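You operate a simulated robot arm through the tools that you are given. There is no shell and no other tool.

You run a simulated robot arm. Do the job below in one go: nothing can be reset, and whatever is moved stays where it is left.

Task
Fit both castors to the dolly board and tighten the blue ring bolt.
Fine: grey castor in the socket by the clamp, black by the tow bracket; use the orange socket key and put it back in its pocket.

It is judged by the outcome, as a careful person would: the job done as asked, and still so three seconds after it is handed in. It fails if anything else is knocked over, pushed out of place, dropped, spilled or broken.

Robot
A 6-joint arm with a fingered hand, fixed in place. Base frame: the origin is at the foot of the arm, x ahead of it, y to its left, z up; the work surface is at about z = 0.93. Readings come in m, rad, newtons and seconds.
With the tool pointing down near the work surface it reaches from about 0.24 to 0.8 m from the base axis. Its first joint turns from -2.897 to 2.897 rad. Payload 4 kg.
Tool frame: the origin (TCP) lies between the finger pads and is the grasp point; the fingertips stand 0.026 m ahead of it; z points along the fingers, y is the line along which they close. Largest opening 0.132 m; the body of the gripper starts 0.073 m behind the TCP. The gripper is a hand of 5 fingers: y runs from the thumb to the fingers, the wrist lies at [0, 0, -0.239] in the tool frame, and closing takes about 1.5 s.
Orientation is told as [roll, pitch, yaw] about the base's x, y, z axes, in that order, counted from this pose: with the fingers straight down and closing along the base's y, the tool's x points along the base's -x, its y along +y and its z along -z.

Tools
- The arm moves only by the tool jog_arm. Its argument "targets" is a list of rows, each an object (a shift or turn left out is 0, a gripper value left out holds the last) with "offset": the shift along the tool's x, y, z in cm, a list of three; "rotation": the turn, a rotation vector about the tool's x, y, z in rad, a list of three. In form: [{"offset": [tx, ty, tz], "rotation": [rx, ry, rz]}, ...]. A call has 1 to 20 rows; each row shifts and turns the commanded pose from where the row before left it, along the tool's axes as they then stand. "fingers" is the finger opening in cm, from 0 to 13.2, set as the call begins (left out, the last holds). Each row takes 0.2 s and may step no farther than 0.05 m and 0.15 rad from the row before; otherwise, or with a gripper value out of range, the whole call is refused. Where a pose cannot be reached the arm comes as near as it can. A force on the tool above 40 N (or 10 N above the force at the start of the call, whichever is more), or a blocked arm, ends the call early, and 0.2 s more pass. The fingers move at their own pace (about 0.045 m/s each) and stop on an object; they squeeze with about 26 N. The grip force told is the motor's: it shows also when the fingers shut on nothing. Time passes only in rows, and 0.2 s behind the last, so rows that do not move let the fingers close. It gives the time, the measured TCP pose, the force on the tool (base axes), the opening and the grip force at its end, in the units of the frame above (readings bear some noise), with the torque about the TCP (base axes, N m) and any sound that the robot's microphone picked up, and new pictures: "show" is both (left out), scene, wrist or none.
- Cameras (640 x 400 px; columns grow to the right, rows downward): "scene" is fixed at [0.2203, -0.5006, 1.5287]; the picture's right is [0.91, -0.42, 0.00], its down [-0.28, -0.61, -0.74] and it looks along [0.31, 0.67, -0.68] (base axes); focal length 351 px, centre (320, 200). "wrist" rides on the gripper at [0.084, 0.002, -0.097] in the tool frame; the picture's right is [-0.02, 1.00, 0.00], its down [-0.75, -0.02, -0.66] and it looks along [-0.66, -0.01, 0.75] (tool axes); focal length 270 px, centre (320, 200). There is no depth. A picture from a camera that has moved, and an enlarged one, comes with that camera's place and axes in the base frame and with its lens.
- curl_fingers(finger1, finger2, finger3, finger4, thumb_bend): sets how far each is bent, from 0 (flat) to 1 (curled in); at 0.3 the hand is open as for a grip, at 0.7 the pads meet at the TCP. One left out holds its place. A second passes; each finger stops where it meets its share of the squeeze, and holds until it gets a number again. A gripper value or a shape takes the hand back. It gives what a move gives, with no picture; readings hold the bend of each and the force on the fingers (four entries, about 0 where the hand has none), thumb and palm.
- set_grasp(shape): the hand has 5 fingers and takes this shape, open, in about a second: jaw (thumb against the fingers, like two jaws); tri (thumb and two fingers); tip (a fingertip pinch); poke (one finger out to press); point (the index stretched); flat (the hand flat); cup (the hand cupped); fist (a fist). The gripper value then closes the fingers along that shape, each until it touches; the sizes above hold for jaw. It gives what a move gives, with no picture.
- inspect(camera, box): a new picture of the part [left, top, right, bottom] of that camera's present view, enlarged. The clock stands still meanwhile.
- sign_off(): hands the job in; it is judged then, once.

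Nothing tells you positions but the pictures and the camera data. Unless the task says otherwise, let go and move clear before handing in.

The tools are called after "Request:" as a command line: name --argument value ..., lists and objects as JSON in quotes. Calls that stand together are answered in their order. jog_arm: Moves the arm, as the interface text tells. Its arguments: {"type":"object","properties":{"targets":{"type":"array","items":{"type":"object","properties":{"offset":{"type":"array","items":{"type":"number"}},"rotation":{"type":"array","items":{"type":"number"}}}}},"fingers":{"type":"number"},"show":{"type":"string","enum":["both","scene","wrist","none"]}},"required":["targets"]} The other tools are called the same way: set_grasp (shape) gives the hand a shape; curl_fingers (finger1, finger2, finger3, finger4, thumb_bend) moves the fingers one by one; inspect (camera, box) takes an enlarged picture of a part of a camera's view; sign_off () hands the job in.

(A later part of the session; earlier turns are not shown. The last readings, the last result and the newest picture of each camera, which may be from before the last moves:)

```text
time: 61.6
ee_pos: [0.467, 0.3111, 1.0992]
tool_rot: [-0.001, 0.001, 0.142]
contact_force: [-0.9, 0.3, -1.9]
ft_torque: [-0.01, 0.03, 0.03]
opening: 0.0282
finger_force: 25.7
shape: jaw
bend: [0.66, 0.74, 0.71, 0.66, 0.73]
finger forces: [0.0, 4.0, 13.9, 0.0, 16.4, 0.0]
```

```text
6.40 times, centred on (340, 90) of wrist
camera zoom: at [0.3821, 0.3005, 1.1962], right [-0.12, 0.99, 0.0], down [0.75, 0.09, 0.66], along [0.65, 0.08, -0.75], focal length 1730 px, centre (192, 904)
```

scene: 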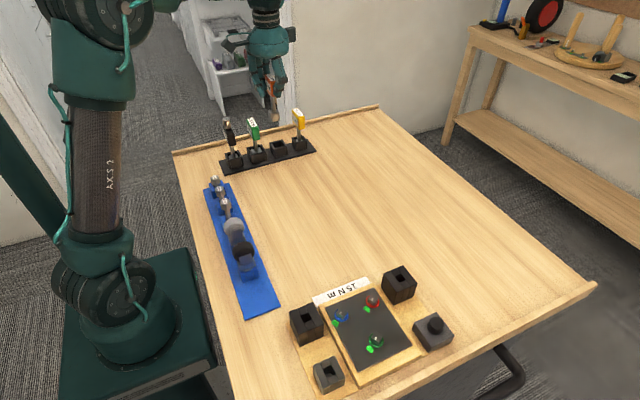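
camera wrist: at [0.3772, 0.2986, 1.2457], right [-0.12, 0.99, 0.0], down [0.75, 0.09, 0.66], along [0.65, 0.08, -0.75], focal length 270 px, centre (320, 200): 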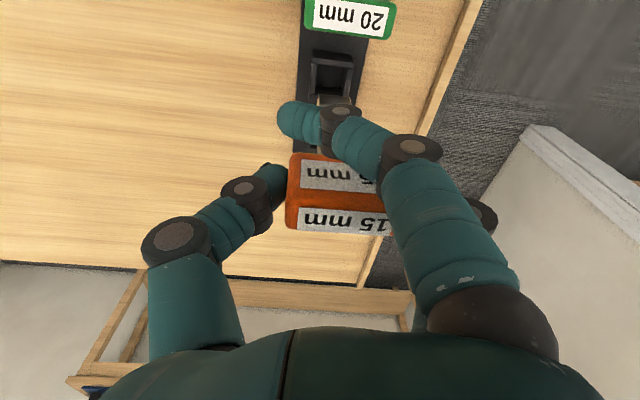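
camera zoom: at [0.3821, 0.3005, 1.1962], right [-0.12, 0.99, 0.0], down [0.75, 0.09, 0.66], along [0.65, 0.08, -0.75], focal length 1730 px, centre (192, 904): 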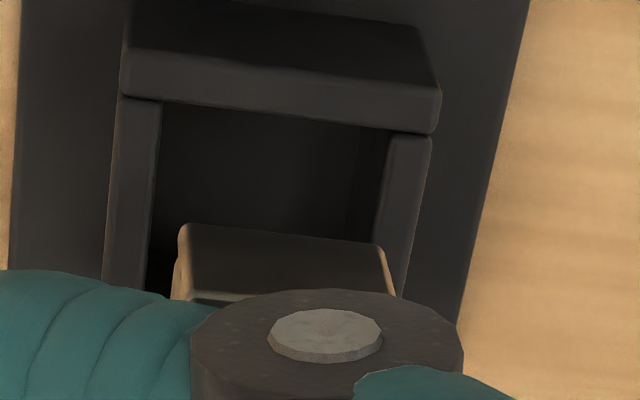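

With the pocket top near z 0.962, the two views now agree to within about 1 mm. I'll descend gently into the pocket.

Request:
jog_arm --targets '[{"offset": [0, 0, 1.0]}, {"offset": [0, 0, 1.0]}, {"offset": [0, 0, 0.4]}, {"offset": [0, 0, 0]}]' --show "none"

Request:
inspect --camera "scene" --box '[262, 120, 298, 158]'

Request:
inspect --camera "wrist" --box '[250, 20, 410, 140]'

```text
time: 62.6
ee_pos: [0.4675, 0.3095, 1.0759]
tool_rot: [0.0, 0.0, 0.142]
contact_force: [0.0, 1.0, -2.2]
ft_torque: [-0.03, 0.01, -0.01]
opening: 0.0282
finger_force: 26.8
shape: jaw
bend: [0.66, 0.74, 0.71, 0.66, 0.73]
finger forces: [0.0, 4.1, 13.7, 0.0, 16.4, 0.0]
```

```text
10.53 times, centred on (280, 139) of scene
camera zoom: at [0.2203, -0.5006, 1.5287], right [0.91, -0.42, 0.0], down [-0.28, -0.61, -0.74], along [0.31, 0.67, -0.68], focal length 3697 px, centre (741, 842)
```

zoom: 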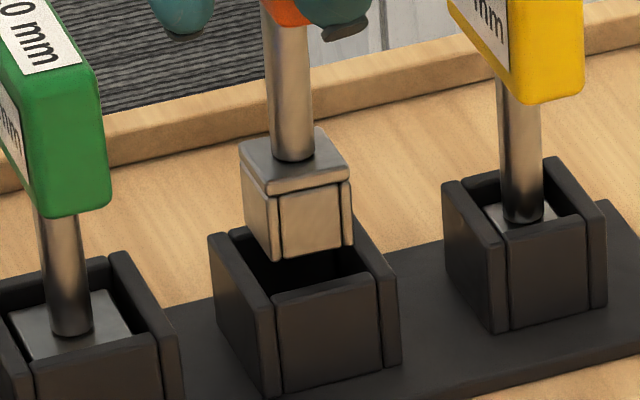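

```text
3.33 times, centred on (330, 80) of wrist
camera zoom: at [0.3818, 0.2999, 1.1719], right [-0.12, 0.99, 0.0], down [0.75, 0.09, 0.66], along [0.65, 0.08, -0.75], focal length 901 px, centre (287, 600)
```

zoom: 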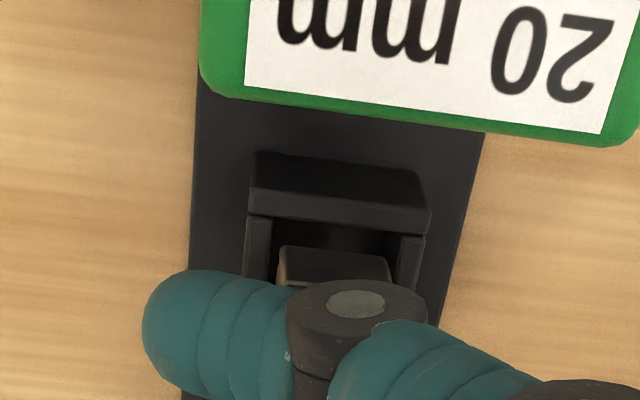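

Request:
jog_arm --targets '[{"offset": [-0.05, 0, 0.3]}, {"offset": [0, 0, 0.3]}, {"offset": [0, 0, 0.2]}, {"offset": [0, 0, 0]}]' --show "none"

Request:
inspect --camera "scene" --box '[262, 120, 298, 158]'

Request:
inspect --camera "wrist" --box '[290, 60, 390, 120]'

```text
time: 63.6
ee_pos: [0.468, 0.3109, 1.0678]
tool_rot: [0.0, -0.001, 0.142]
contact_force: [-1.5, 0.6, -1.3]
ft_torque: [-0.02, 0.0, 0.02]
opening: 0.0281
finger_force: 26.1
shape: jaw
bend: [0.66, 0.74, 0.71, 0.66, 0.73]
finger forces: [0.1, 4.0, 13.8, 0.0, 16.3, 0.0]
```

```text
10.53 times, centred on (280, 139) of scene
camera zoom: at [0.2203, -0.5006, 1.5287], right [0.91, -0.42, 0.0], down [-0.28, -0.61, -0.74], along [0.31, 0.67, -0.68], focal length 3697 px, centre (741, 842)
```

zoom: 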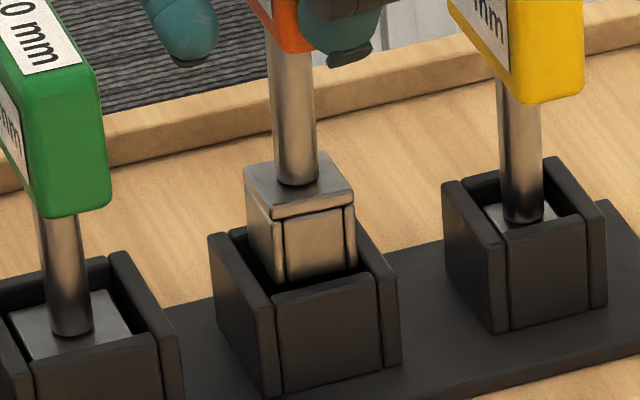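

```text
6.40 times, centred on (340, 90) of wrist
camera zoom: at [0.3827, 0.3006, 1.1639], right [-0.12, 0.99, 0.0], down [0.75, 0.09, 0.66], along [0.65, 0.08, -0.75], focal length 1730 px, centre (192, 904)
```

zoom: 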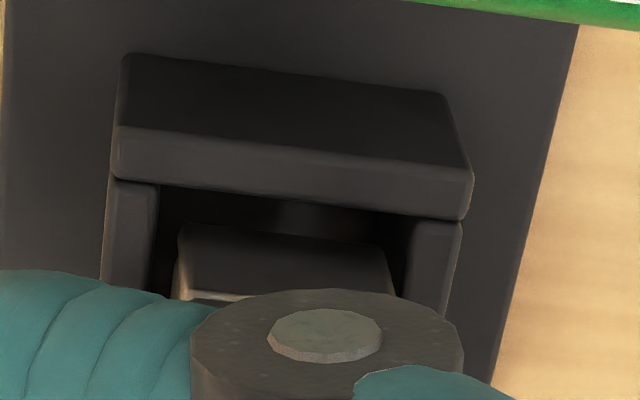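

Request:
jog_arm --targets '[{"offset": [0, 0, 0.4]}, {"offset": [0, 0, 0.4]}, {"offset": [0, 0, 0.4]}, {"offset": [0, 0, 0]}]' --show "none"

Request:
inspect --camera "scene" --box '[262, 120, 298, 158]'

Request:
inspect --camera "wrist" --box '[250, 20, 410, 140]'

```text
time: 64.6
ee_pos: [0.4677, 0.3113, 1.0562]
tool_rot: [0.0, 0.001, 0.141]
contact_force: [-0.1, 0.3, -2.5]
ft_torque: [-0.03, 0.02, 0.0]
opening: 0.0279
finger_force: 25.3
shape: jaw
bend: [0.66, 0.74, 0.71, 0.66, 0.73]
finger forces: [0.0, 4.1, 13.8, 0.0, 16.4, 0.1]
```

```text
10.53 times, centred on (280, 139) of scene
camera zoom: at [0.2203, -0.5006, 1.5287], right [0.91, -0.42, 0.0], down [-0.28, -0.61, -0.74], along [0.31, 0.67, -0.68], focal length 3697 px, centre (741, 842)
```

zoom: 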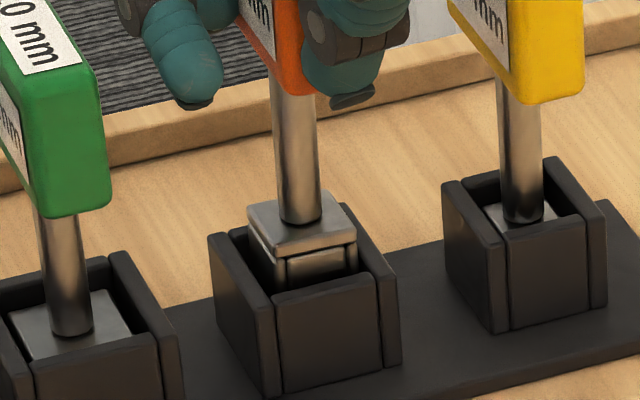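

```text
3.33 times, centred on (330, 80) of wrist
camera zoom: at [0.3826, 0.3007, 1.1517], right [-0.12, 0.99, 0.0], down [0.75, 0.09, 0.66], along [0.65, 0.08, -0.75], focal length 901 px, centre (287, 600)
```

zoom: 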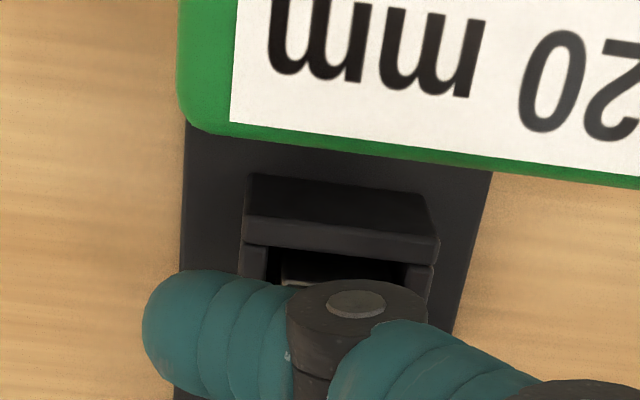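

It's going into the pocket cleanly. I'll continue down until it rests on the floor.

Request:
jog_arm --targets '[{"offset": [0, 0, 0.4]}, {"offset": [0, 0, 0.4]}, {"offset": [0, 0, 0]}]' --show "none"

Request:
jog_arm --targets '[{"offset": [0, 0, 0.3]}, {"offset": [0, 0, 0.2]}, {"offset": [0, 0, 0]}]' --show "none"

Request:
inspect --camera "scene" --box '[262, 120, 298, 158]'

Request:
inspect --camera "wrist" --box '[250, 20, 410, 140]'

```text
time: 65.4
ee_pos: [0.4675, 0.3115, 1.0473]
tool_rot: [0.0, 0.002, 0.14]
contact_force: [-0.4, 0.4, -1.3]
ft_torque: [-0.05, 0.0, -0.02]
opening: 0.0281
finger_force: 26.4
shape: jaw
bend: [0.66, 0.74, 0.71, 0.66, 0.73]
finger forces: [0.0, 4.0, 13.8, 0.1, 16.5, 0.0]
```

```text
time: 66.2
ee_pos: [0.4672, 0.3104, 1.0423]
tool_rot: [0.0, 0.001, 0.141]
contact_force: [-0.9, -0.3, -1.9]
ft_torque: [-0.02, 0.02, 0.0]
opening: 0.028
finger_force: 26.3
shape: jaw
bend: [0.66, 0.74, 0.71, 0.66, 0.73]
finger forces: [0.1, 4.0, 13.8, 0.0, 16.4, 0.0]
```

```text
10.53 times, centred on (280, 139) of scene
camera zoom: at [0.2203, -0.5006, 1.5287], right [0.91, -0.42, 0.0], down [-0.28, -0.61, -0.74], along [0.31, 0.67, -0.68], focal length 3697 px, centre (741, 842)
```

zoom: 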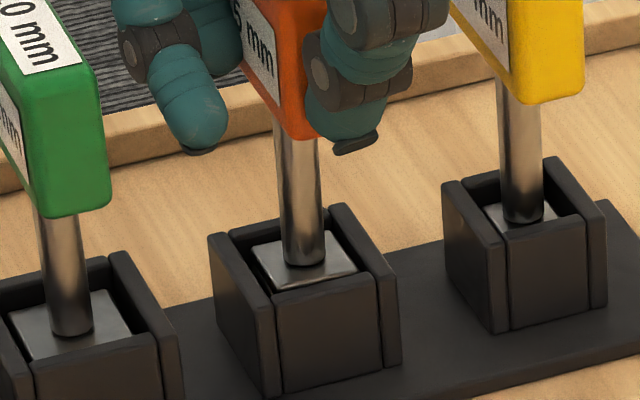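

```text
3.33 times, centred on (330, 80) of wrist
camera zoom: at [0.3824, 0.3005, 1.1386], right [-0.12, 0.99, 0.0], down [0.75, 0.09, 0.66], along [0.65, 0.08, -0.75], focal length 901 px, centre (287, 600)
```

zoom: 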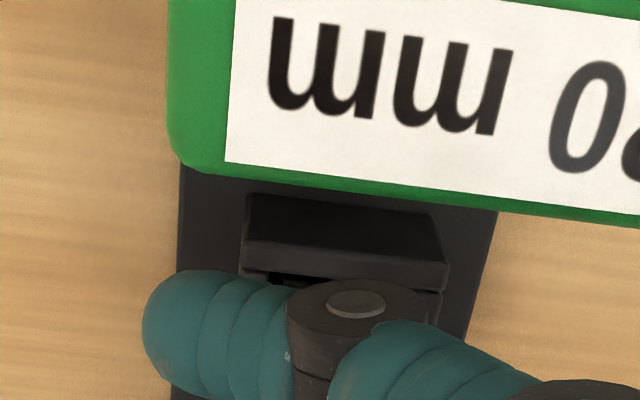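

Request:
jog_arm --targets '[{"offset": [0, 0, 0.2]}, {"offset": [0, 0, 0]}]' --show "none"

Request:
jog_arm --targets '[{"offset": [0, 0, 0.15]}, {"offset": [0, 0, 0]}]' --show "none"

```text
time: 66.8
ee_pos: [0.4673, 0.311, 1.0412]
tool_rot: [-0.001, 0.002, 0.143]
contact_force: [-0.2, 0.6, -1.4]
ft_torque: [-0.02, -0.03, 0.01]
opening: 0.0279
finger_force: 25.9
shape: jaw
bend: [0.66, 0.74, 0.71, 0.66, 0.73]
finger forces: [0.0, 4.0, 13.8, 0.0, 16.4, 0.0]
```

```text
time: 67.4
ee_pos: [0.4681, 0.3106, 1.0382]
tool_rot: [0.001, -0.001, 0.14]
contact_force: [-0.1, -0.1, 0.9]
ft_torque: [0.0, 0.0, -0.02]
opening: 0.0281
finger_force: 26.2
shape: jaw
bend: [0.66, 0.74, 0.71, 0.66, 0.73]
finger forces: [0.1, 4.2, 13.8, 0.0, 16.8, 0.0]
```

The key is resting on the pocket floor. I'll open the hand to release it.

Request:
jog_arm --targets '[{"offset": [0, 0, 0]}, {"offset": [0, 0, 0]}, {"offset": [0, 0, 0]}, {"offset": [0, 0, 0]}, {"offset": [0, 0, 0]}, {"offset": [0, 0, 0]}]' --fingers 9

Request:
inspect --camera "scene" --box '[220, 80, 320, 170]'

Request:
inspect --camera "wrist" --box '[180, 60, 460, 260]'

```text
time: 68.8
ee_pos: [0.4683, 0.3119, 1.0396]
tool_rot: [-0.001, 0.002, 0.142]
contact_force: [1.4, 0.3, 0.1]
ft_torque: [0.01, 0.01, -0.01]
opening: 0.0897
finger_force: 0.1
shape: jaw
bend: [0.68, 0.69, 0.69, 0.68, 0.65]
finger forces: [0.0, 0.0, 0.0, 0.1, 0.1, 0.1]
camera wrist: at [0.3831, 0.3006, 1.1354], right [-0.12, 0.99, 0.0], down [0.75, 0.09, 0.66], along [0.65, 0.08, -0.75], focal length 270 px, centre (320, 200)
```

scene: 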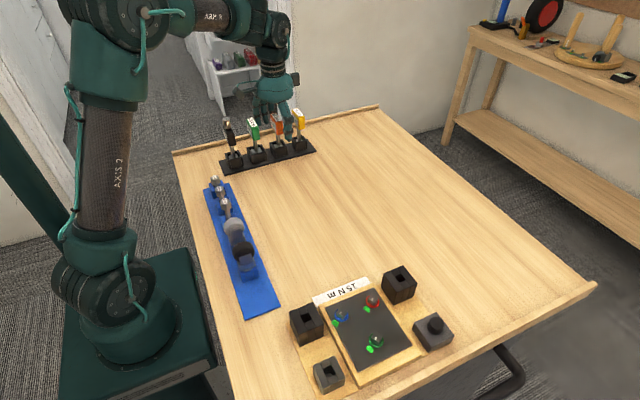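
wrist: 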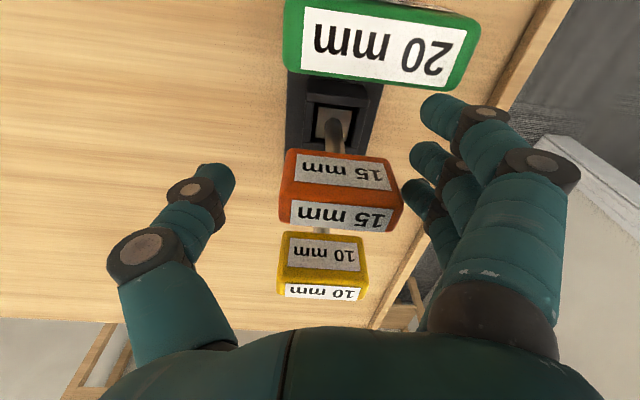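

```text
4.44 times, centred on (270, 125) of scene
camera zoom: at [0.2203, -0.5006, 1.5287], right [0.91, -0.42, 0.0], down [-0.28, -0.61, -0.74], along [0.31, 0.67, -0.68], focal length 1561 px, centre (542, 533)
```

zoom: 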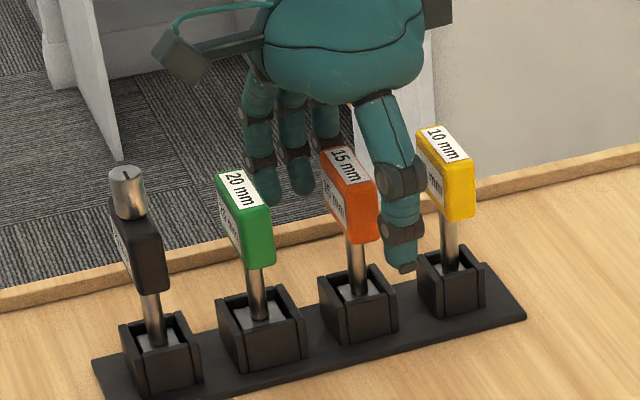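

```text
2.00 times, centred on (320, 160) of wrist
camera zoom: at [0.3831, 0.3006, 1.1354], right [-0.12, 0.99, 0.0], down [0.75, 0.09, 0.66], along [0.65, 0.08, -0.75], focal length 541 px, centre (320, 280)
```

zoom: 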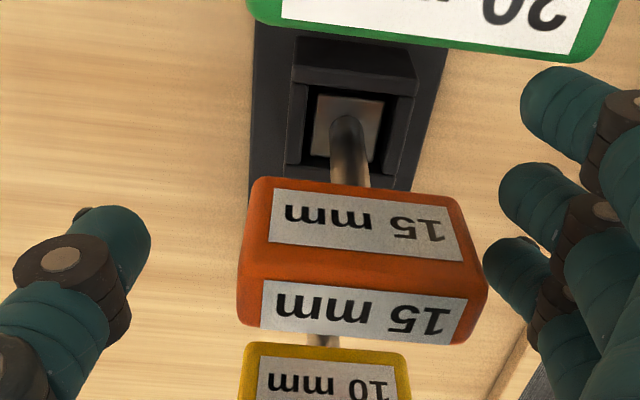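

The orange key stands back in its pocket. I'll centre the hand around the handle so nothing brushes it, then rise straight up.

Request:
jog_arm --targets '[{"offset": [0, 0.7, 0]}, {"offset": [0, 0, -1.5]}, {"offset": [0, 0, -2.5]}, {"offset": [0, 0, -3.0]}, {"offset": [0, 0, -3.0]}, {"offset": [0, 0, -3.0]}, {"offset": [0, 0, 0]}]'

Request:
inspect --camera "scene" --box '[220, 80, 320, 170]'

```text
time: 70.4
ee_pos: [0.4681, 0.318, 1.1688]
tool_rot: [0.0, -0.001, 0.142]
contact_force: [0.0, 0.4, -0.3]
ft_torque: [0.0, 0.05, -0.01]
opening: 0.0898
finger_force: 0.1
shape: jaw
bend: [0.68, 0.69, 0.69, 0.68, 0.65]
finger forces: [0.0, 0.1, 0.0, 0.0, 0.0, 0.0]
camera wrist: at [0.3828, 0.3076, 1.2651], right [-0.12, 0.99, 0.0], down [0.75, 0.09, 0.66], along [0.65, 0.08, -0.75], focal length 270 px, centre (320, 200)
```

scene: 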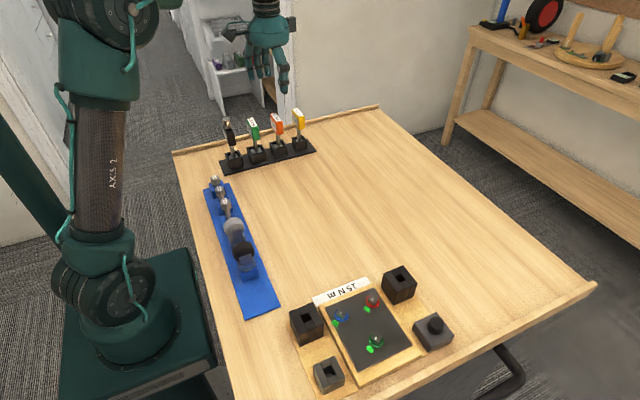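
wrist: 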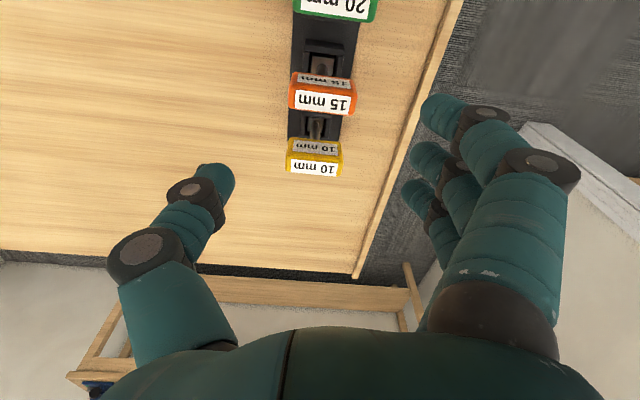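

```text
4.44 times, centred on (270, 125) of scene
camera zoom: at [0.2203, -0.5006, 1.5287], right [0.91, -0.42, 0.0], down [-0.28, -0.61, -0.74], along [0.31, 0.67, -0.68], focal length 1561 px, centre (542, 533)
```

zoom: 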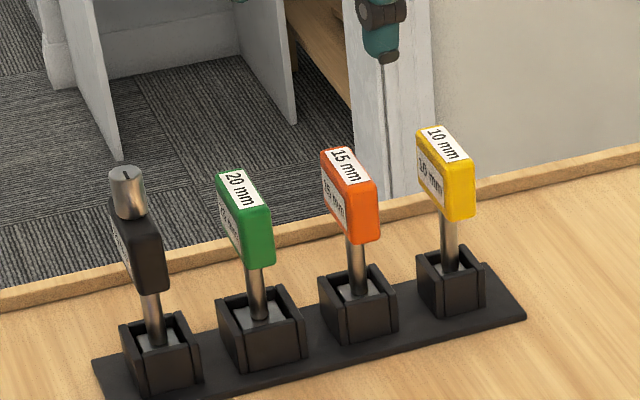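

The key job is done and the other keys are undisturbed. Next come the castors, so I'll study them and the corner blocks with high-zoom scene views while the arm is out of the way.

Request:
inspect --camera "scene" --box '[220, 210, 270, 290]'

Request:
inspect --camera "scene" --box '[225, 215, 262, 252]'

Request:
inspect --camera "scene" --box '[228, 238, 265, 285]'

Request:
inspect --camera "scene" --box '[280, 295, 330, 345]'

Request:
inspect --camera "scene" --box '[378, 262, 420, 302]'

```text
5.00 times, centred on (245, 250) of scene
camera zoom: at [0.2203, -0.5006, 1.5287], right [0.91, -0.42, 0.0], down [-0.28, -0.61, -0.74], along [0.31, 0.67, -0.68], focal length 1756 px, centre (695, -50)
```

zoom: 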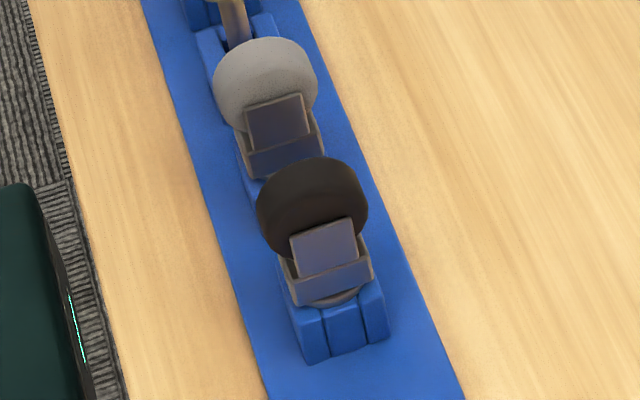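

```text
10.81 times, centred on (244, 234) of scene
camera zoom: at [0.2203, -0.5006, 1.5287], right [0.91, -0.42, 0.0], down [-0.28, -0.61, -0.74], along [0.31, 0.67, -0.68], focal length 3797 px, centre (1147, -162)
```

zoom: 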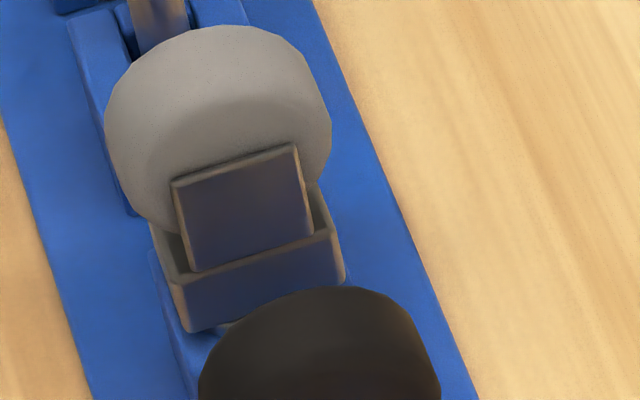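

```text
8.51 times, centred on (246, 262) of scene
camera zoom: at [0.2203, -0.5006, 1.5287], right [0.91, -0.42, 0.0], down [-0.28, -0.61, -0.74], along [0.31, 0.67, -0.68], focal length 2989 px, centre (946, -323)
```

zoom: 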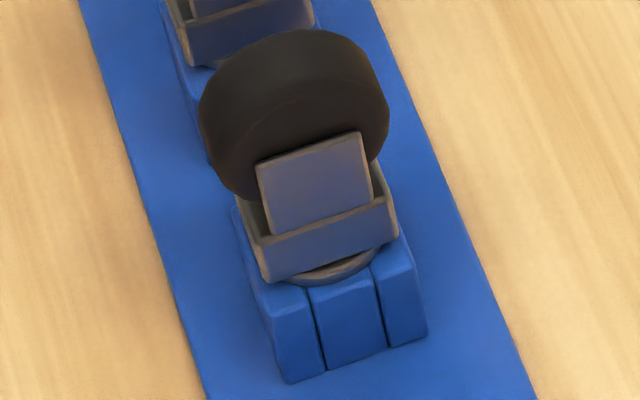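

```text
8.00 times, centred on (305, 320) of scene
camera zoom: at [0.2203, -0.5006, 1.5287], right [0.91, -0.42, 0.0], down [-0.28, -0.61, -0.74], along [0.31, 0.67, -0.68], focal length 2810 px, centre (440, -760)
```

zoom: 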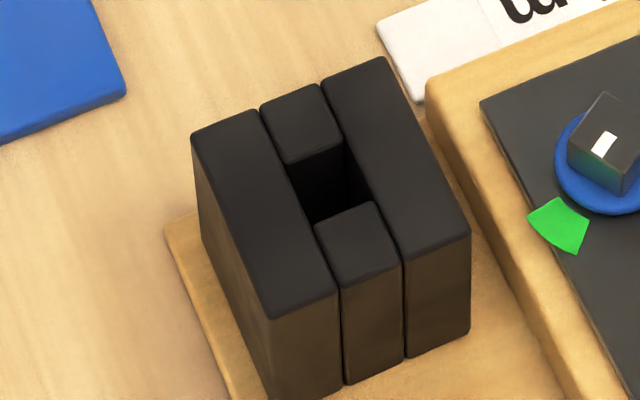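

```text
10.00 times, centred on (399, 282) of scene
camera zoom: at [0.2203, -0.5006, 1.5287], right [0.91, -0.42, 0.0], down [-0.28, -0.61, -0.74], along [0.31, 0.67, -0.68], focal length 3512 px, centre (-470, -620)
```

zoom: 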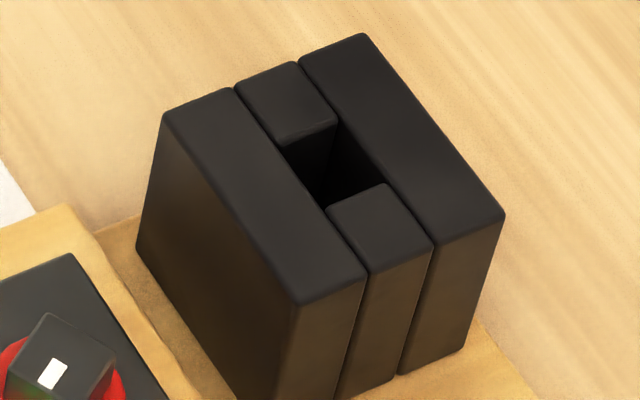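

The castors stand wheel-up in blue holders, each with a fork tray below and the wheel axle along y. I'll move the wrist camera over them for a close look from above at yaw 0.

Request:
jog_arm --targets '[{"rotation": [0, 0, 0.142]}, {"offset": [2.2, -3.98, -0.5]}, {"offset": [2.2, -3.98, -0.5]}, {"offset": [2.2, -3.98, -0.5]}, {"offset": [2.2, -3.98, -0.5]}, {"offset": [2.2, -3.98, -0.5]}, {"offset": [2.2, -3.98, -0.5]}, {"offset": [2.2, -3.98, 0]}, {"offset": [2.2, -3.98, 0]}, {"offset": [2.2, -3.98, 0]}, {"offset": [0, 0, 0]}]'

Request:
inspect --camera "wrist" --box '[230, 0, 430, 130]'

```text
time: 72.8
ee_pos: [0.2664, -0.0439, 1.2007]
tool_rot: [0.0, 0.0, 0.0]
contact_force: [0.7, 0.6, -0.2]
ft_torque: [0.0, 0.03, 0.01]
opening: 0.09
finger_force: 0.1
shape: jaw
bend: [0.68, 0.69, 0.69, 0.68, 0.65]
finger forces: [0.1, 0.0, 0.1, 0.0, 0.1, 0.0]
camera wrist: at [0.1811, -0.0419, 1.2953], right [0.02, 1.0, 0.0], down [0.75, -0.01, 0.66], along [0.66, -0.01, -0.75], focal length 270 px, centre (320, 200)
```

scene: 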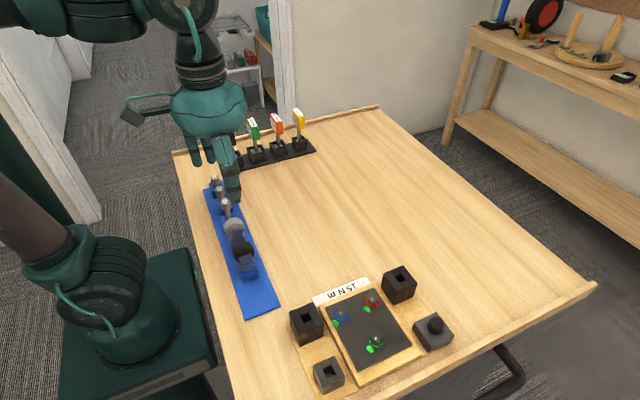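
wrist: 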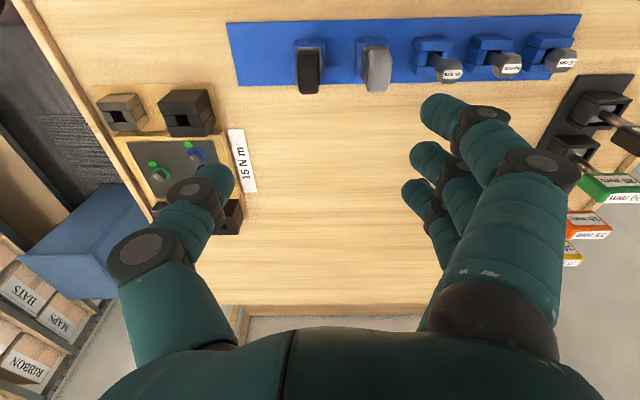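

```text
3.08 times, centred on (330, 65) of wrist
camera zoom: at [0.1811, -0.0419, 1.2953], right [0.02, 1.0, 0.0], down [0.75, -0.01, 0.66], along [0.66, -0.01, -0.75], focal length 832 px, centre (289, 615)
```

zoom: 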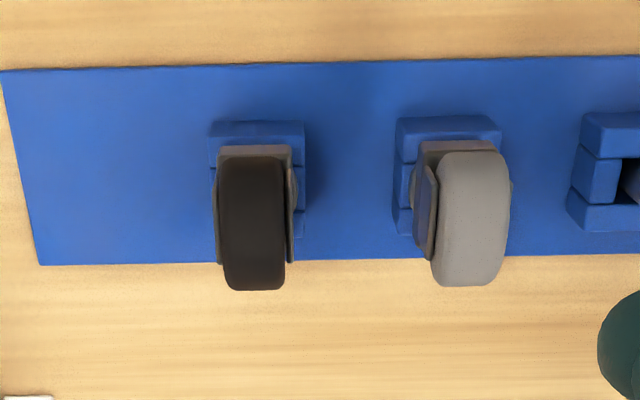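

Request:
inspect --camera "wrist" --box '[290, 30, 340, 100]'

Request:
inspect --camera "wrist" --box '[345, 30, 405, 100]'

Request:
inspect --camera "wrist" --box '[90, 80, 220, 180]'

```text
5.71 times, centred on (315, 65) of wrist
camera zoom: at [0.1811, -0.0419, 1.2953], right [0.02, 1.0, 0.0], down [0.75, -0.01, 0.66], along [0.66, -0.01, -0.75], focal length 1544 px, centre (349, 971)
```

zoom: 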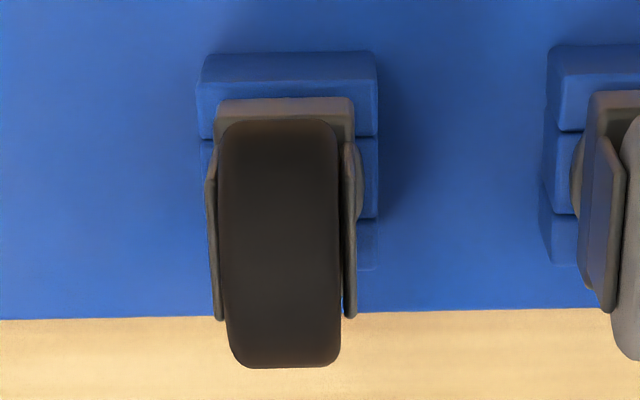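

```text
5.71 times, centred on (375, 65) of wrist
camera zoom: at [0.1811, -0.0419, 1.2953], right [0.02, 1.0, 0.0], down [0.75, -0.01, 0.66], along [0.66, -0.01, -0.75], focal length 1544 px, centre (6, 971)
```

zoom: 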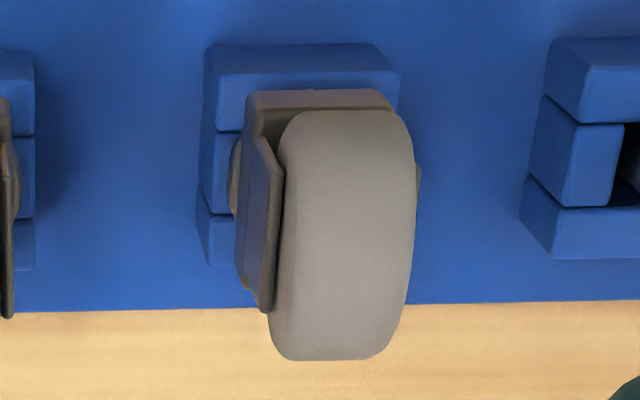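

```text
4.00 times, centred on (155, 130) of wrist
camera zoom: at [0.1811, -0.0419, 1.2953], right [0.02, 1.0, 0.0], down [0.75, -0.01, 0.66], along [0.66, -0.01, -0.75], focal length 1081 px, centre (980, 480)
```

zoom: 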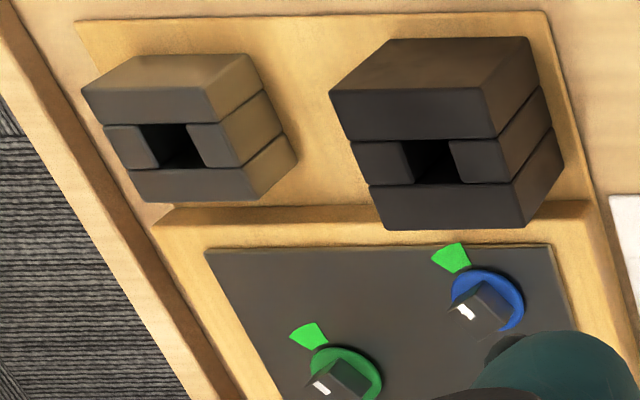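

This view gives exact positions: the black castor is at about (0.266, -0.056) and the grey at about (0.266, 0.020). Wheels are about 4 cm in diameter and 2.1 cm wide, centred near z 1.005. I'll grip each wheel across its rim along x, so I'm turning the hand to yaw -90° here at a safe height.

Request:
jog_arm --targets '[{"rotation": [0, 0, 0.143]}, {"rotation": [0, 0, 0.143]}, {"rotation": [0, 0, 0.143]}, {"rotation": [0, 0, 0.143]}, {"rotation": [0, 0, 0.143]}, {"rotation": [0, 0, 0.143]}, {"rotation": [0, 0, 0.143]}, {"rotation": [0, 0, 0.143]}, {"rotation": [0, 0, 0.143]}, {"rotation": [0, 0, 0.143]}, {"rotation": [0, 0, 0.141]}, {"offset": [0, 0, 0]}]'

```text
time: 75.4
ee_pos: [0.2676, -0.0394, 1.2014]
tool_rot: [0.001, -0.001, -1.572]
contact_force: [-1.2, 0.0, 0.4]
ft_torque: [-0.02, -0.02, -0.01]
opening: 0.0899
finger_force: 0.1
shape: jaw
bend: [0.68, 0.69, 0.69, 0.68, 0.65]
finger forces: [0.1, 0.0, 0.1, 0.0, 0.0, 0.0]
camera wrist: at [0.2692, 0.0445, 1.2961], right [1.0, -0.02, 0.0], down [-0.02, -0.75, 0.66], along [-0.01, -0.66, -0.75], focal length 270 px, centre (320, 200)
```

scene: 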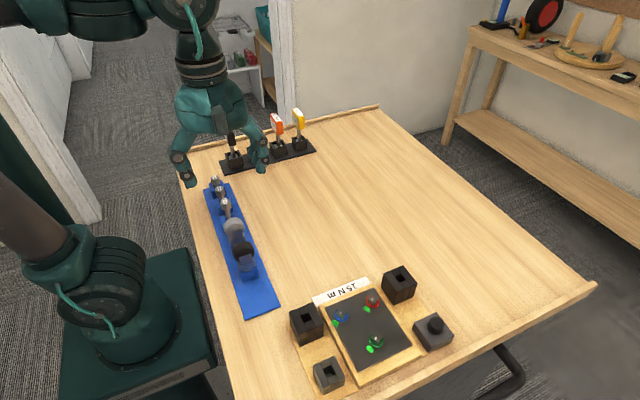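
wrist: 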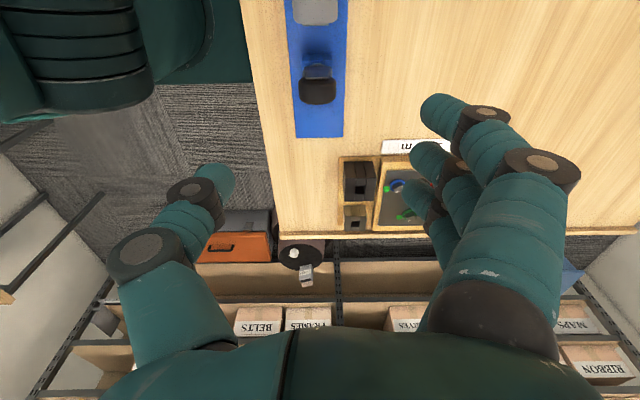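

Yaw -90° is reachable. I'll measure the black castor from this side.

Request:
inspect --camera "wrist" --box '[280, 40, 360, 120]'

Request:
inspect --camera "wrist" --box '[330, 130, 440, 240]'

```text
5.00 times, centred on (320, 80) of wrist
camera zoom: at [0.2692, 0.0445, 1.2961], right [1.0, -0.02, 0.0], down [-0.02, -0.75, 0.66], along [-0.01, -0.66, -0.75], focal length 1351 px, centre (320, 800)
```

zoom: 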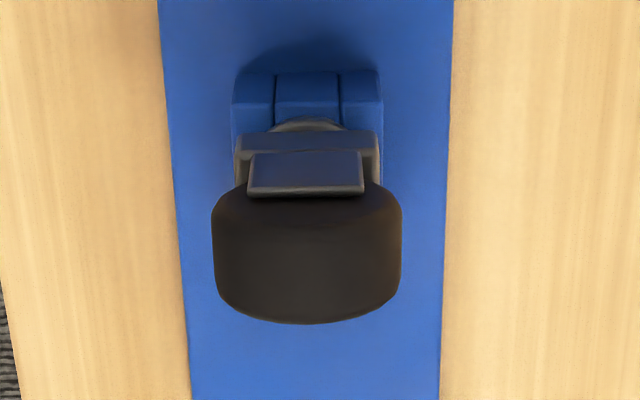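

```text
3.64 times, centred on (385, 185) of wrist
camera zoom: at [0.2692, 0.0445, 1.2961], right [1.0, -0.02, 0.0], down [-0.02, -0.75, 0.66], along [-0.01, -0.66, -0.75], focal length 983 px, centre (84, 254)
```

zoom: 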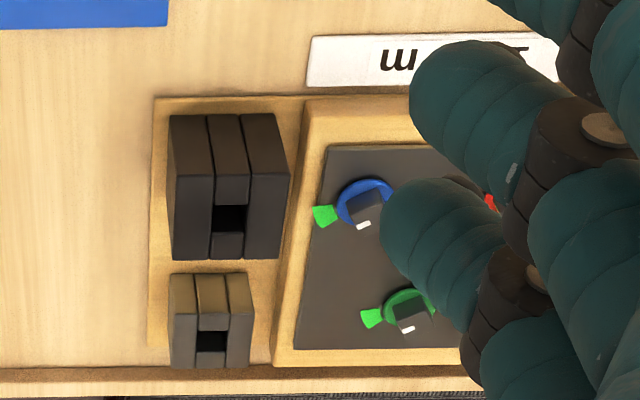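

The black castor is confirmed at (0.266, -0.0555), with its wheel centre near z 1.00. I'll descend over it with the hand offset so the squeeze ends centred.

Request:
jog_arm --targets '[{"offset": [-1.6, -0.7, 0]}, {"offset": [0, 0, 4]}, {"offset": [0, 0, 4]}, {"offset": [0, 0, 4]}, {"offset": [0, 0, 2.5]}, {"offset": [0, 0, 0]}]'

Request:
inspect --camera "wrist" --box '[180, 60, 460, 260]'

Request:
inspect --camera "scene" --box '[190, 150, 300, 290]'

```text
time: 76.8
ee_pos: [0.2617, -0.0553, 1.0525]
tool_rot: [0.0, 0.0, -1.572]
contact_force: [-1.4, -0.1, 0.5]
ft_torque: [0.01, 0.01, -0.01]
opening: 0.0897
finger_force: 0.1
shape: jaw
bend: [0.68, 0.69, 0.69, 0.68, 0.65]
finger forces: [0.0, 0.1, 0.1, 0.0, 0.1, 0.1]
camera wrist: at [0.2616, 0.0295, 1.149], right [1.0, -0.02, 0.0], down [-0.02, -0.75, 0.66], along [-0.01, -0.66, -0.75], focal length 270 px, centre (320, 200)
```

scene: 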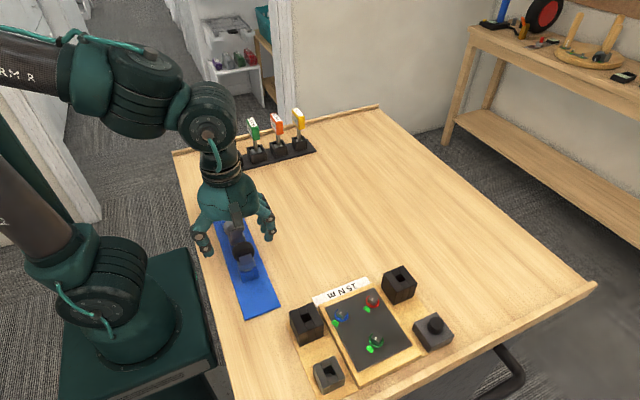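
wrist: 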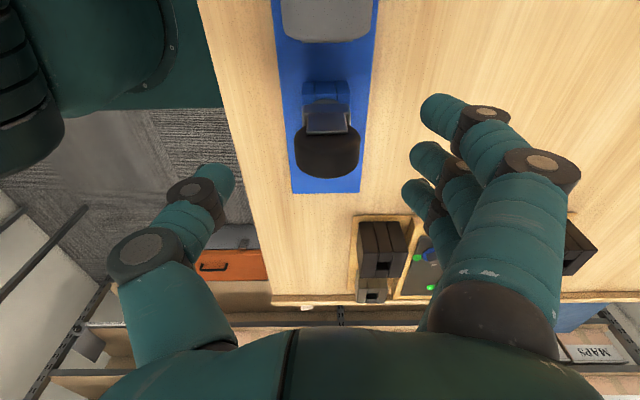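

```text
2.00 times, centred on (320, 160) of wrist
camera zoom: at [0.2616, 0.0295, 1.149], right [1.0, -0.02, 0.0], down [-0.02, -0.75, 0.66], along [-0.01, -0.66, -0.75], focal length 541 px, centre (320, 280)
```

zoom: 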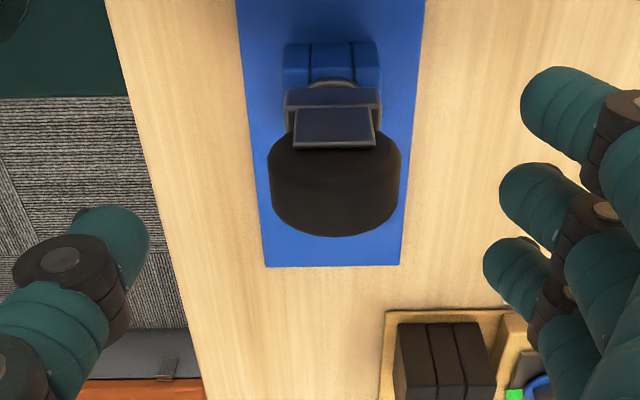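

```text
2.86 times, centred on (245, 220) of scene
camera zoom: at [0.2203, -0.5006, 1.5287], right [0.91, -0.42, 0.0], down [-0.28, -0.61, -0.74], along [0.31, 0.67, -0.68], focal length 1004 px, centre (534, 143)
```

zoom: 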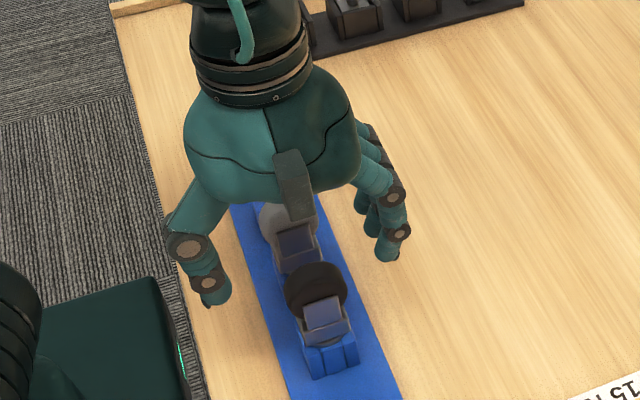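

Request:
jog_arm --targets '[{"offset": [0, 0, 1.6]}, {"offset": [0, 0, 1.6]}, {"offset": [0, 0, 0]}]' --show "none"

Request:
jog_arm --targets '[{"offset": [0, 0, 0]}, {"offset": [0, 0, 0]}, {"offset": [0, 0, 0]}, {"offset": [0, 0, 0]}]' --fingers 5 --show "none"

Request:
inspect --camera "wrist" --box '[180, 60, 460, 260]'

Request:
inspect --camera "scene" --box '[200, 200, 290, 290]'

```text
time: 77.6
ee_pos: [0.2603, -0.0552, 1.0217]
tool_rot: [0.001, 0.001, -1.571]
contact_force: [-0.3, 0.4, -0.6]
ft_torque: [-0.03, 0.01, 0.0]
opening: 0.0901
finger_force: 0.2
shape: jaw
bend: [0.68, 0.69, 0.69, 0.68, 0.65]
finger forces: [0.0, 0.0, 0.0, 0.1, 0.0, 0.0]
```

```text
time: 78.6
ee_pos: [0.26, -0.0568, 1.0207]
tool_rot: [0.001, 0.0, -1.57]
contact_force: [-0.2, -0.3, 0.5]
ft_torque: [-0.01, 0.02, 0.05]
opening: 0.0508
finger_force: 0.1
shape: jaw
bend: [0.73, 0.73, 0.73, 0.73, 0.7]
finger forces: [0.0, 0.1, 0.1, 0.0, 0.1, 0.0]
```

```text
2.00 times, centred on (320, 160) of wrist
camera zoom: at [0.2616, 0.029, 1.1179], right [1.0, -0.02, 0.0], down [-0.02, -0.75, 0.66], along [-0.01, -0.66, -0.75], focal length 541 px, centre (320, 280)
```

zoom: 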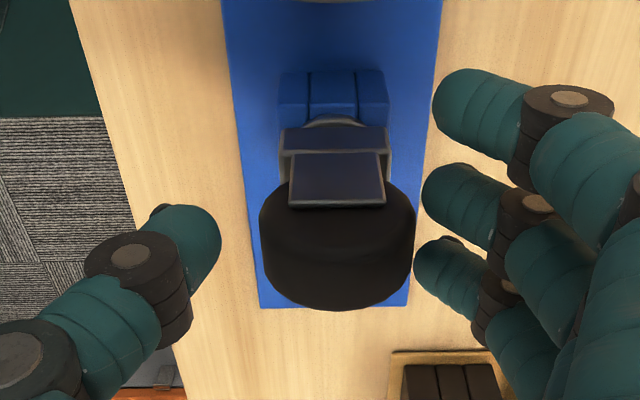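

```text
4.44 times, centred on (245, 245) of scene
camera zoom: at [0.2203, -0.5006, 1.5287], right [0.91, -0.42, 0.0], down [-0.28, -0.61, -0.74], along [0.31, 0.67, -0.68], focal length 1561 px, centre (653, 0)
```

zoom: 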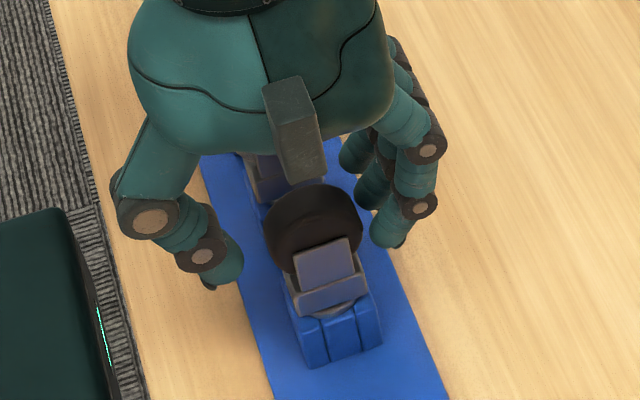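

The wheel sits evenly between the two middle fingers. Now I'll squeeze.

Request:
jog_arm --targets '[{"offset": [0, 0, 0]}, {"offset": [0, 0, 0]}, {"offset": [0, 0, 0]}, {"offset": [0, 0, 0]}, {"offset": [0, 0, 0]}, {"offset": [0, 0, 0]}, {"offset": [0, 0, 0]}]' --fingers 1.0 --show "none"

Request:
inspect --camera "wrist" --box '[180, 60, 460, 260]'

Request:
inspect --camera "scene" --box '[200, 200, 290, 290]'

```text
time: 80.2
ee_pos: [0.2609, -0.0552, 1.0218]
tool_rot: [0.002, 0.0, -1.572]
contact_force: [0.0, -0.7, -0.4]
ft_torque: [0.02, 0.01, -0.03]
opening: 0.0177
finger_force: 26.4
shape: jaw
bend: [0.66, 0.72, 0.72, 0.66, 0.71]
finger forces: [0.1, 10.0, 9.2, 0.0, 19.6, 0.0]
```

```text
2.00 times, centred on (320, 160) of wrist
camera zoom: at [0.2616, 0.029, 1.1179], right [1.0, -0.02, 0.0], down [-0.02, -0.75, 0.66], along [-0.01, -0.66, -0.75], focal length 541 px, centre (320, 280)
```

zoom: 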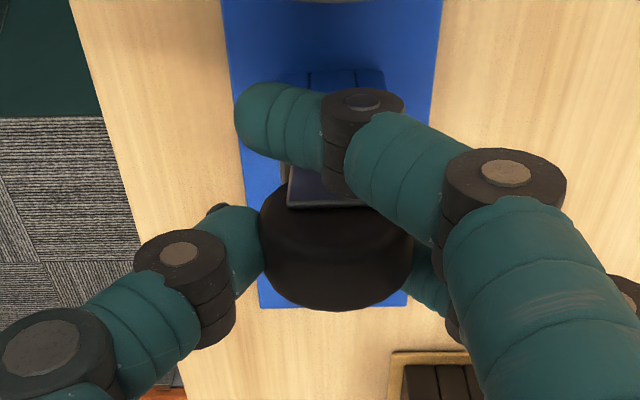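

```text
4.44 times, centred on (245, 245) of scene
camera zoom: at [0.2203, -0.5006, 1.5287], right [0.91, -0.42, 0.0], down [-0.28, -0.61, -0.74], along [0.31, 0.67, -0.68], focal length 1561 px, centre (653, 0)
```

zoom: 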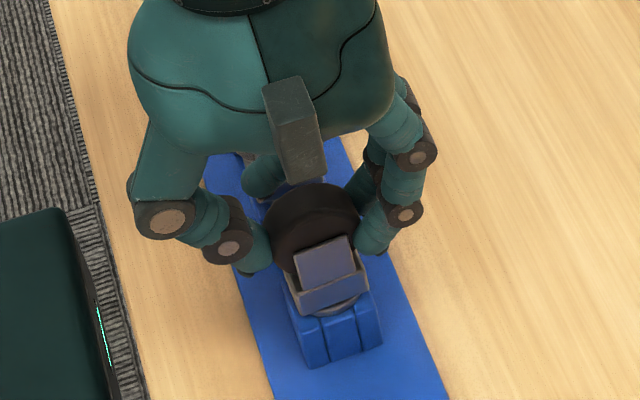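

That grip is balanced (10 and 9 N against 19.6 N) with no side force. I'll lift the black castor straight out.

Request:
jog_arm --targets '[{"offset": [0, 0, -1.0]}, {"offset": [0, 0, -1.5]}, {"offset": [0, 0, -2.0]}, {"offset": [0, 0, -2.5]}, {"offset": [0, 0, -3.0]}, {"offset": [0, 0, 0]}]'

Request:
inspect --camera "wrist" --box '[180, 60, 460, 260]'

Request:
inspect --camera "scene" --box '[200, 170, 290, 270]'

```text
time: 81.6
ee_pos: [0.2604, -0.0555, 1.1242]
tool_rot: [-0.001, 0.001, -1.57]
contact_force: [-0.2, -0.6, -0.8]
ft_torque: [0.01, -0.01, 0.05]
opening: 0.0178
finger_force: 26.3
shape: jaw
bend: [0.66, 0.72, 0.72, 0.66, 0.71]
finger forces: [0.0, 10.1, 9.3, 0.0, 19.5, 0.0]
camera wrist: at [0.2614, 0.0286, 1.2197], right [1.0, -0.02, 0.0], down [-0.01, -0.75, 0.66], along [-0.01, -0.66, -0.75], focal length 270 px, centre (320, 200)
```

scene: 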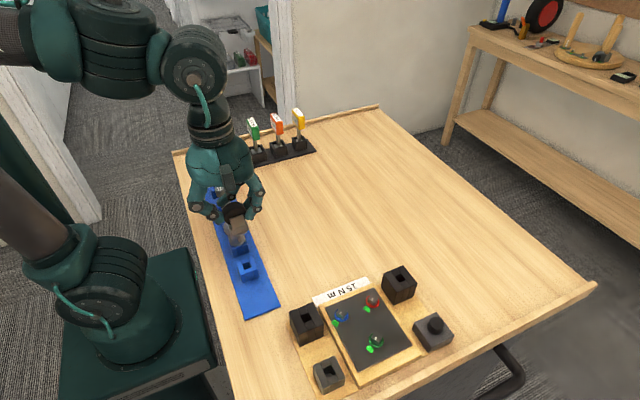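
wrist: 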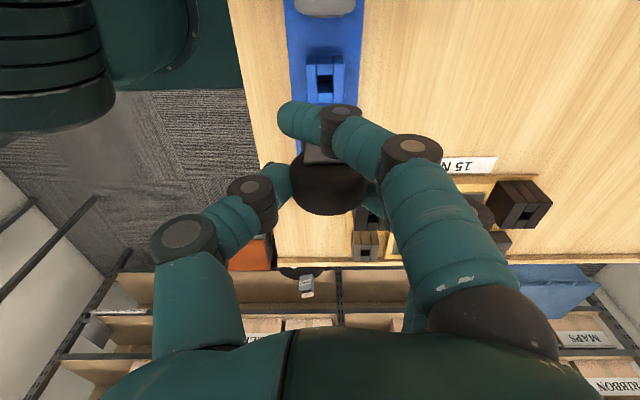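

```text
2.00 times, centred on (320, 160) of wrist
camera zoom: at [0.2614, 0.0286, 1.2197], right [1.0, -0.02, 0.0], down [-0.01, -0.75, 0.66], along [-0.01, -0.66, -0.75], focal length 541 px, centre (320, 280)
```

zoom: 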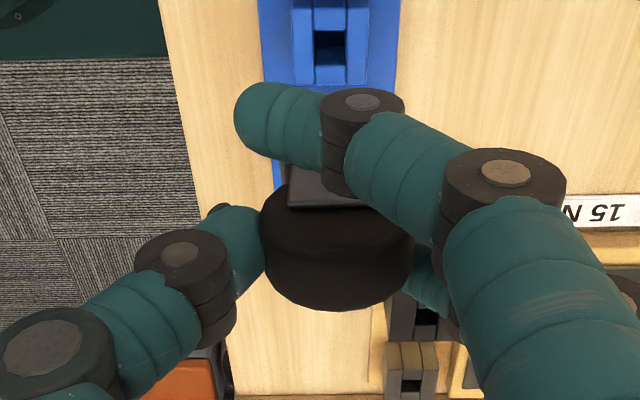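

```text
4.00 times, centred on (245, 220) of scene
camera zoom: at [0.2203, -0.5006, 1.5287], right [0.91, -0.42, 0.0], down [-0.28, -0.61, -0.74], along [0.31, 0.67, -0.68], focal length 1405 px, centre (620, 120)
```

zoom: 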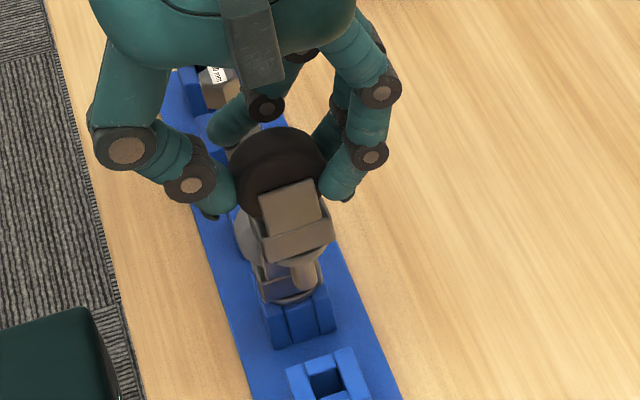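

The black castor is out. I'll note where its empty holder hole appears in the wrist view, since that is where the stem sits relative to my hand, and use it to line up with socket A.

Request:
inspect --camera "wrist" --box '[290, 30, 360, 110]'

Request:
inspect --camera "scene" --box '[225, 200, 275, 280]'

```text
5.00 times, centred on (325, 70) of wrist
camera zoom: at [0.2614, 0.0286, 1.2197], right [1.0, -0.02, 0.0], down [-0.01, -0.75, 0.66], along [-0.01, -0.66, -0.75], focal length 1351 px, centre (295, 850)
```

zoom: 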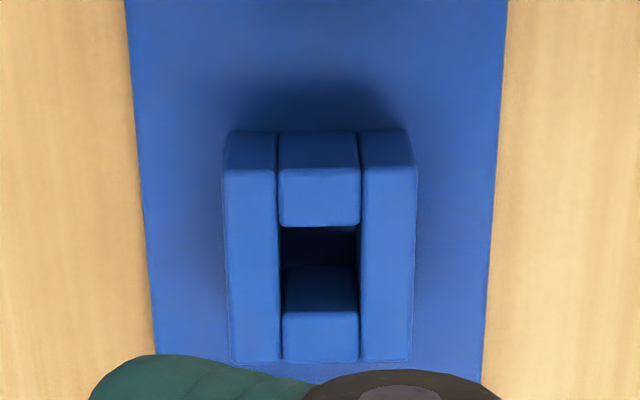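

```text
5.00 times, centred on (250, 240) of scene
camera zoom: at [0.2203, -0.5006, 1.5287], right [0.91, -0.42, 0.0], down [-0.28, -0.61, -0.74], along [0.31, 0.67, -0.68], focal length 1756 px, centre (670, 0)
```

zoom: 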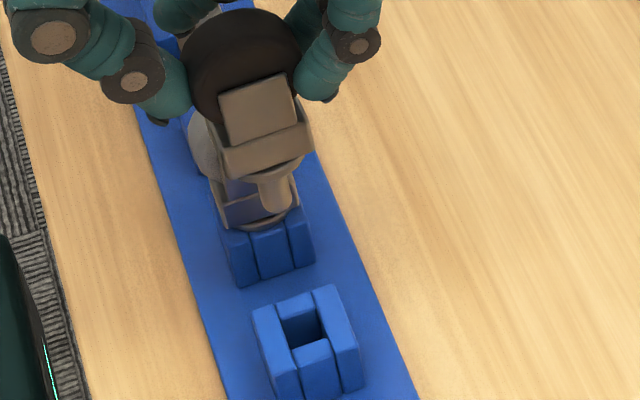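

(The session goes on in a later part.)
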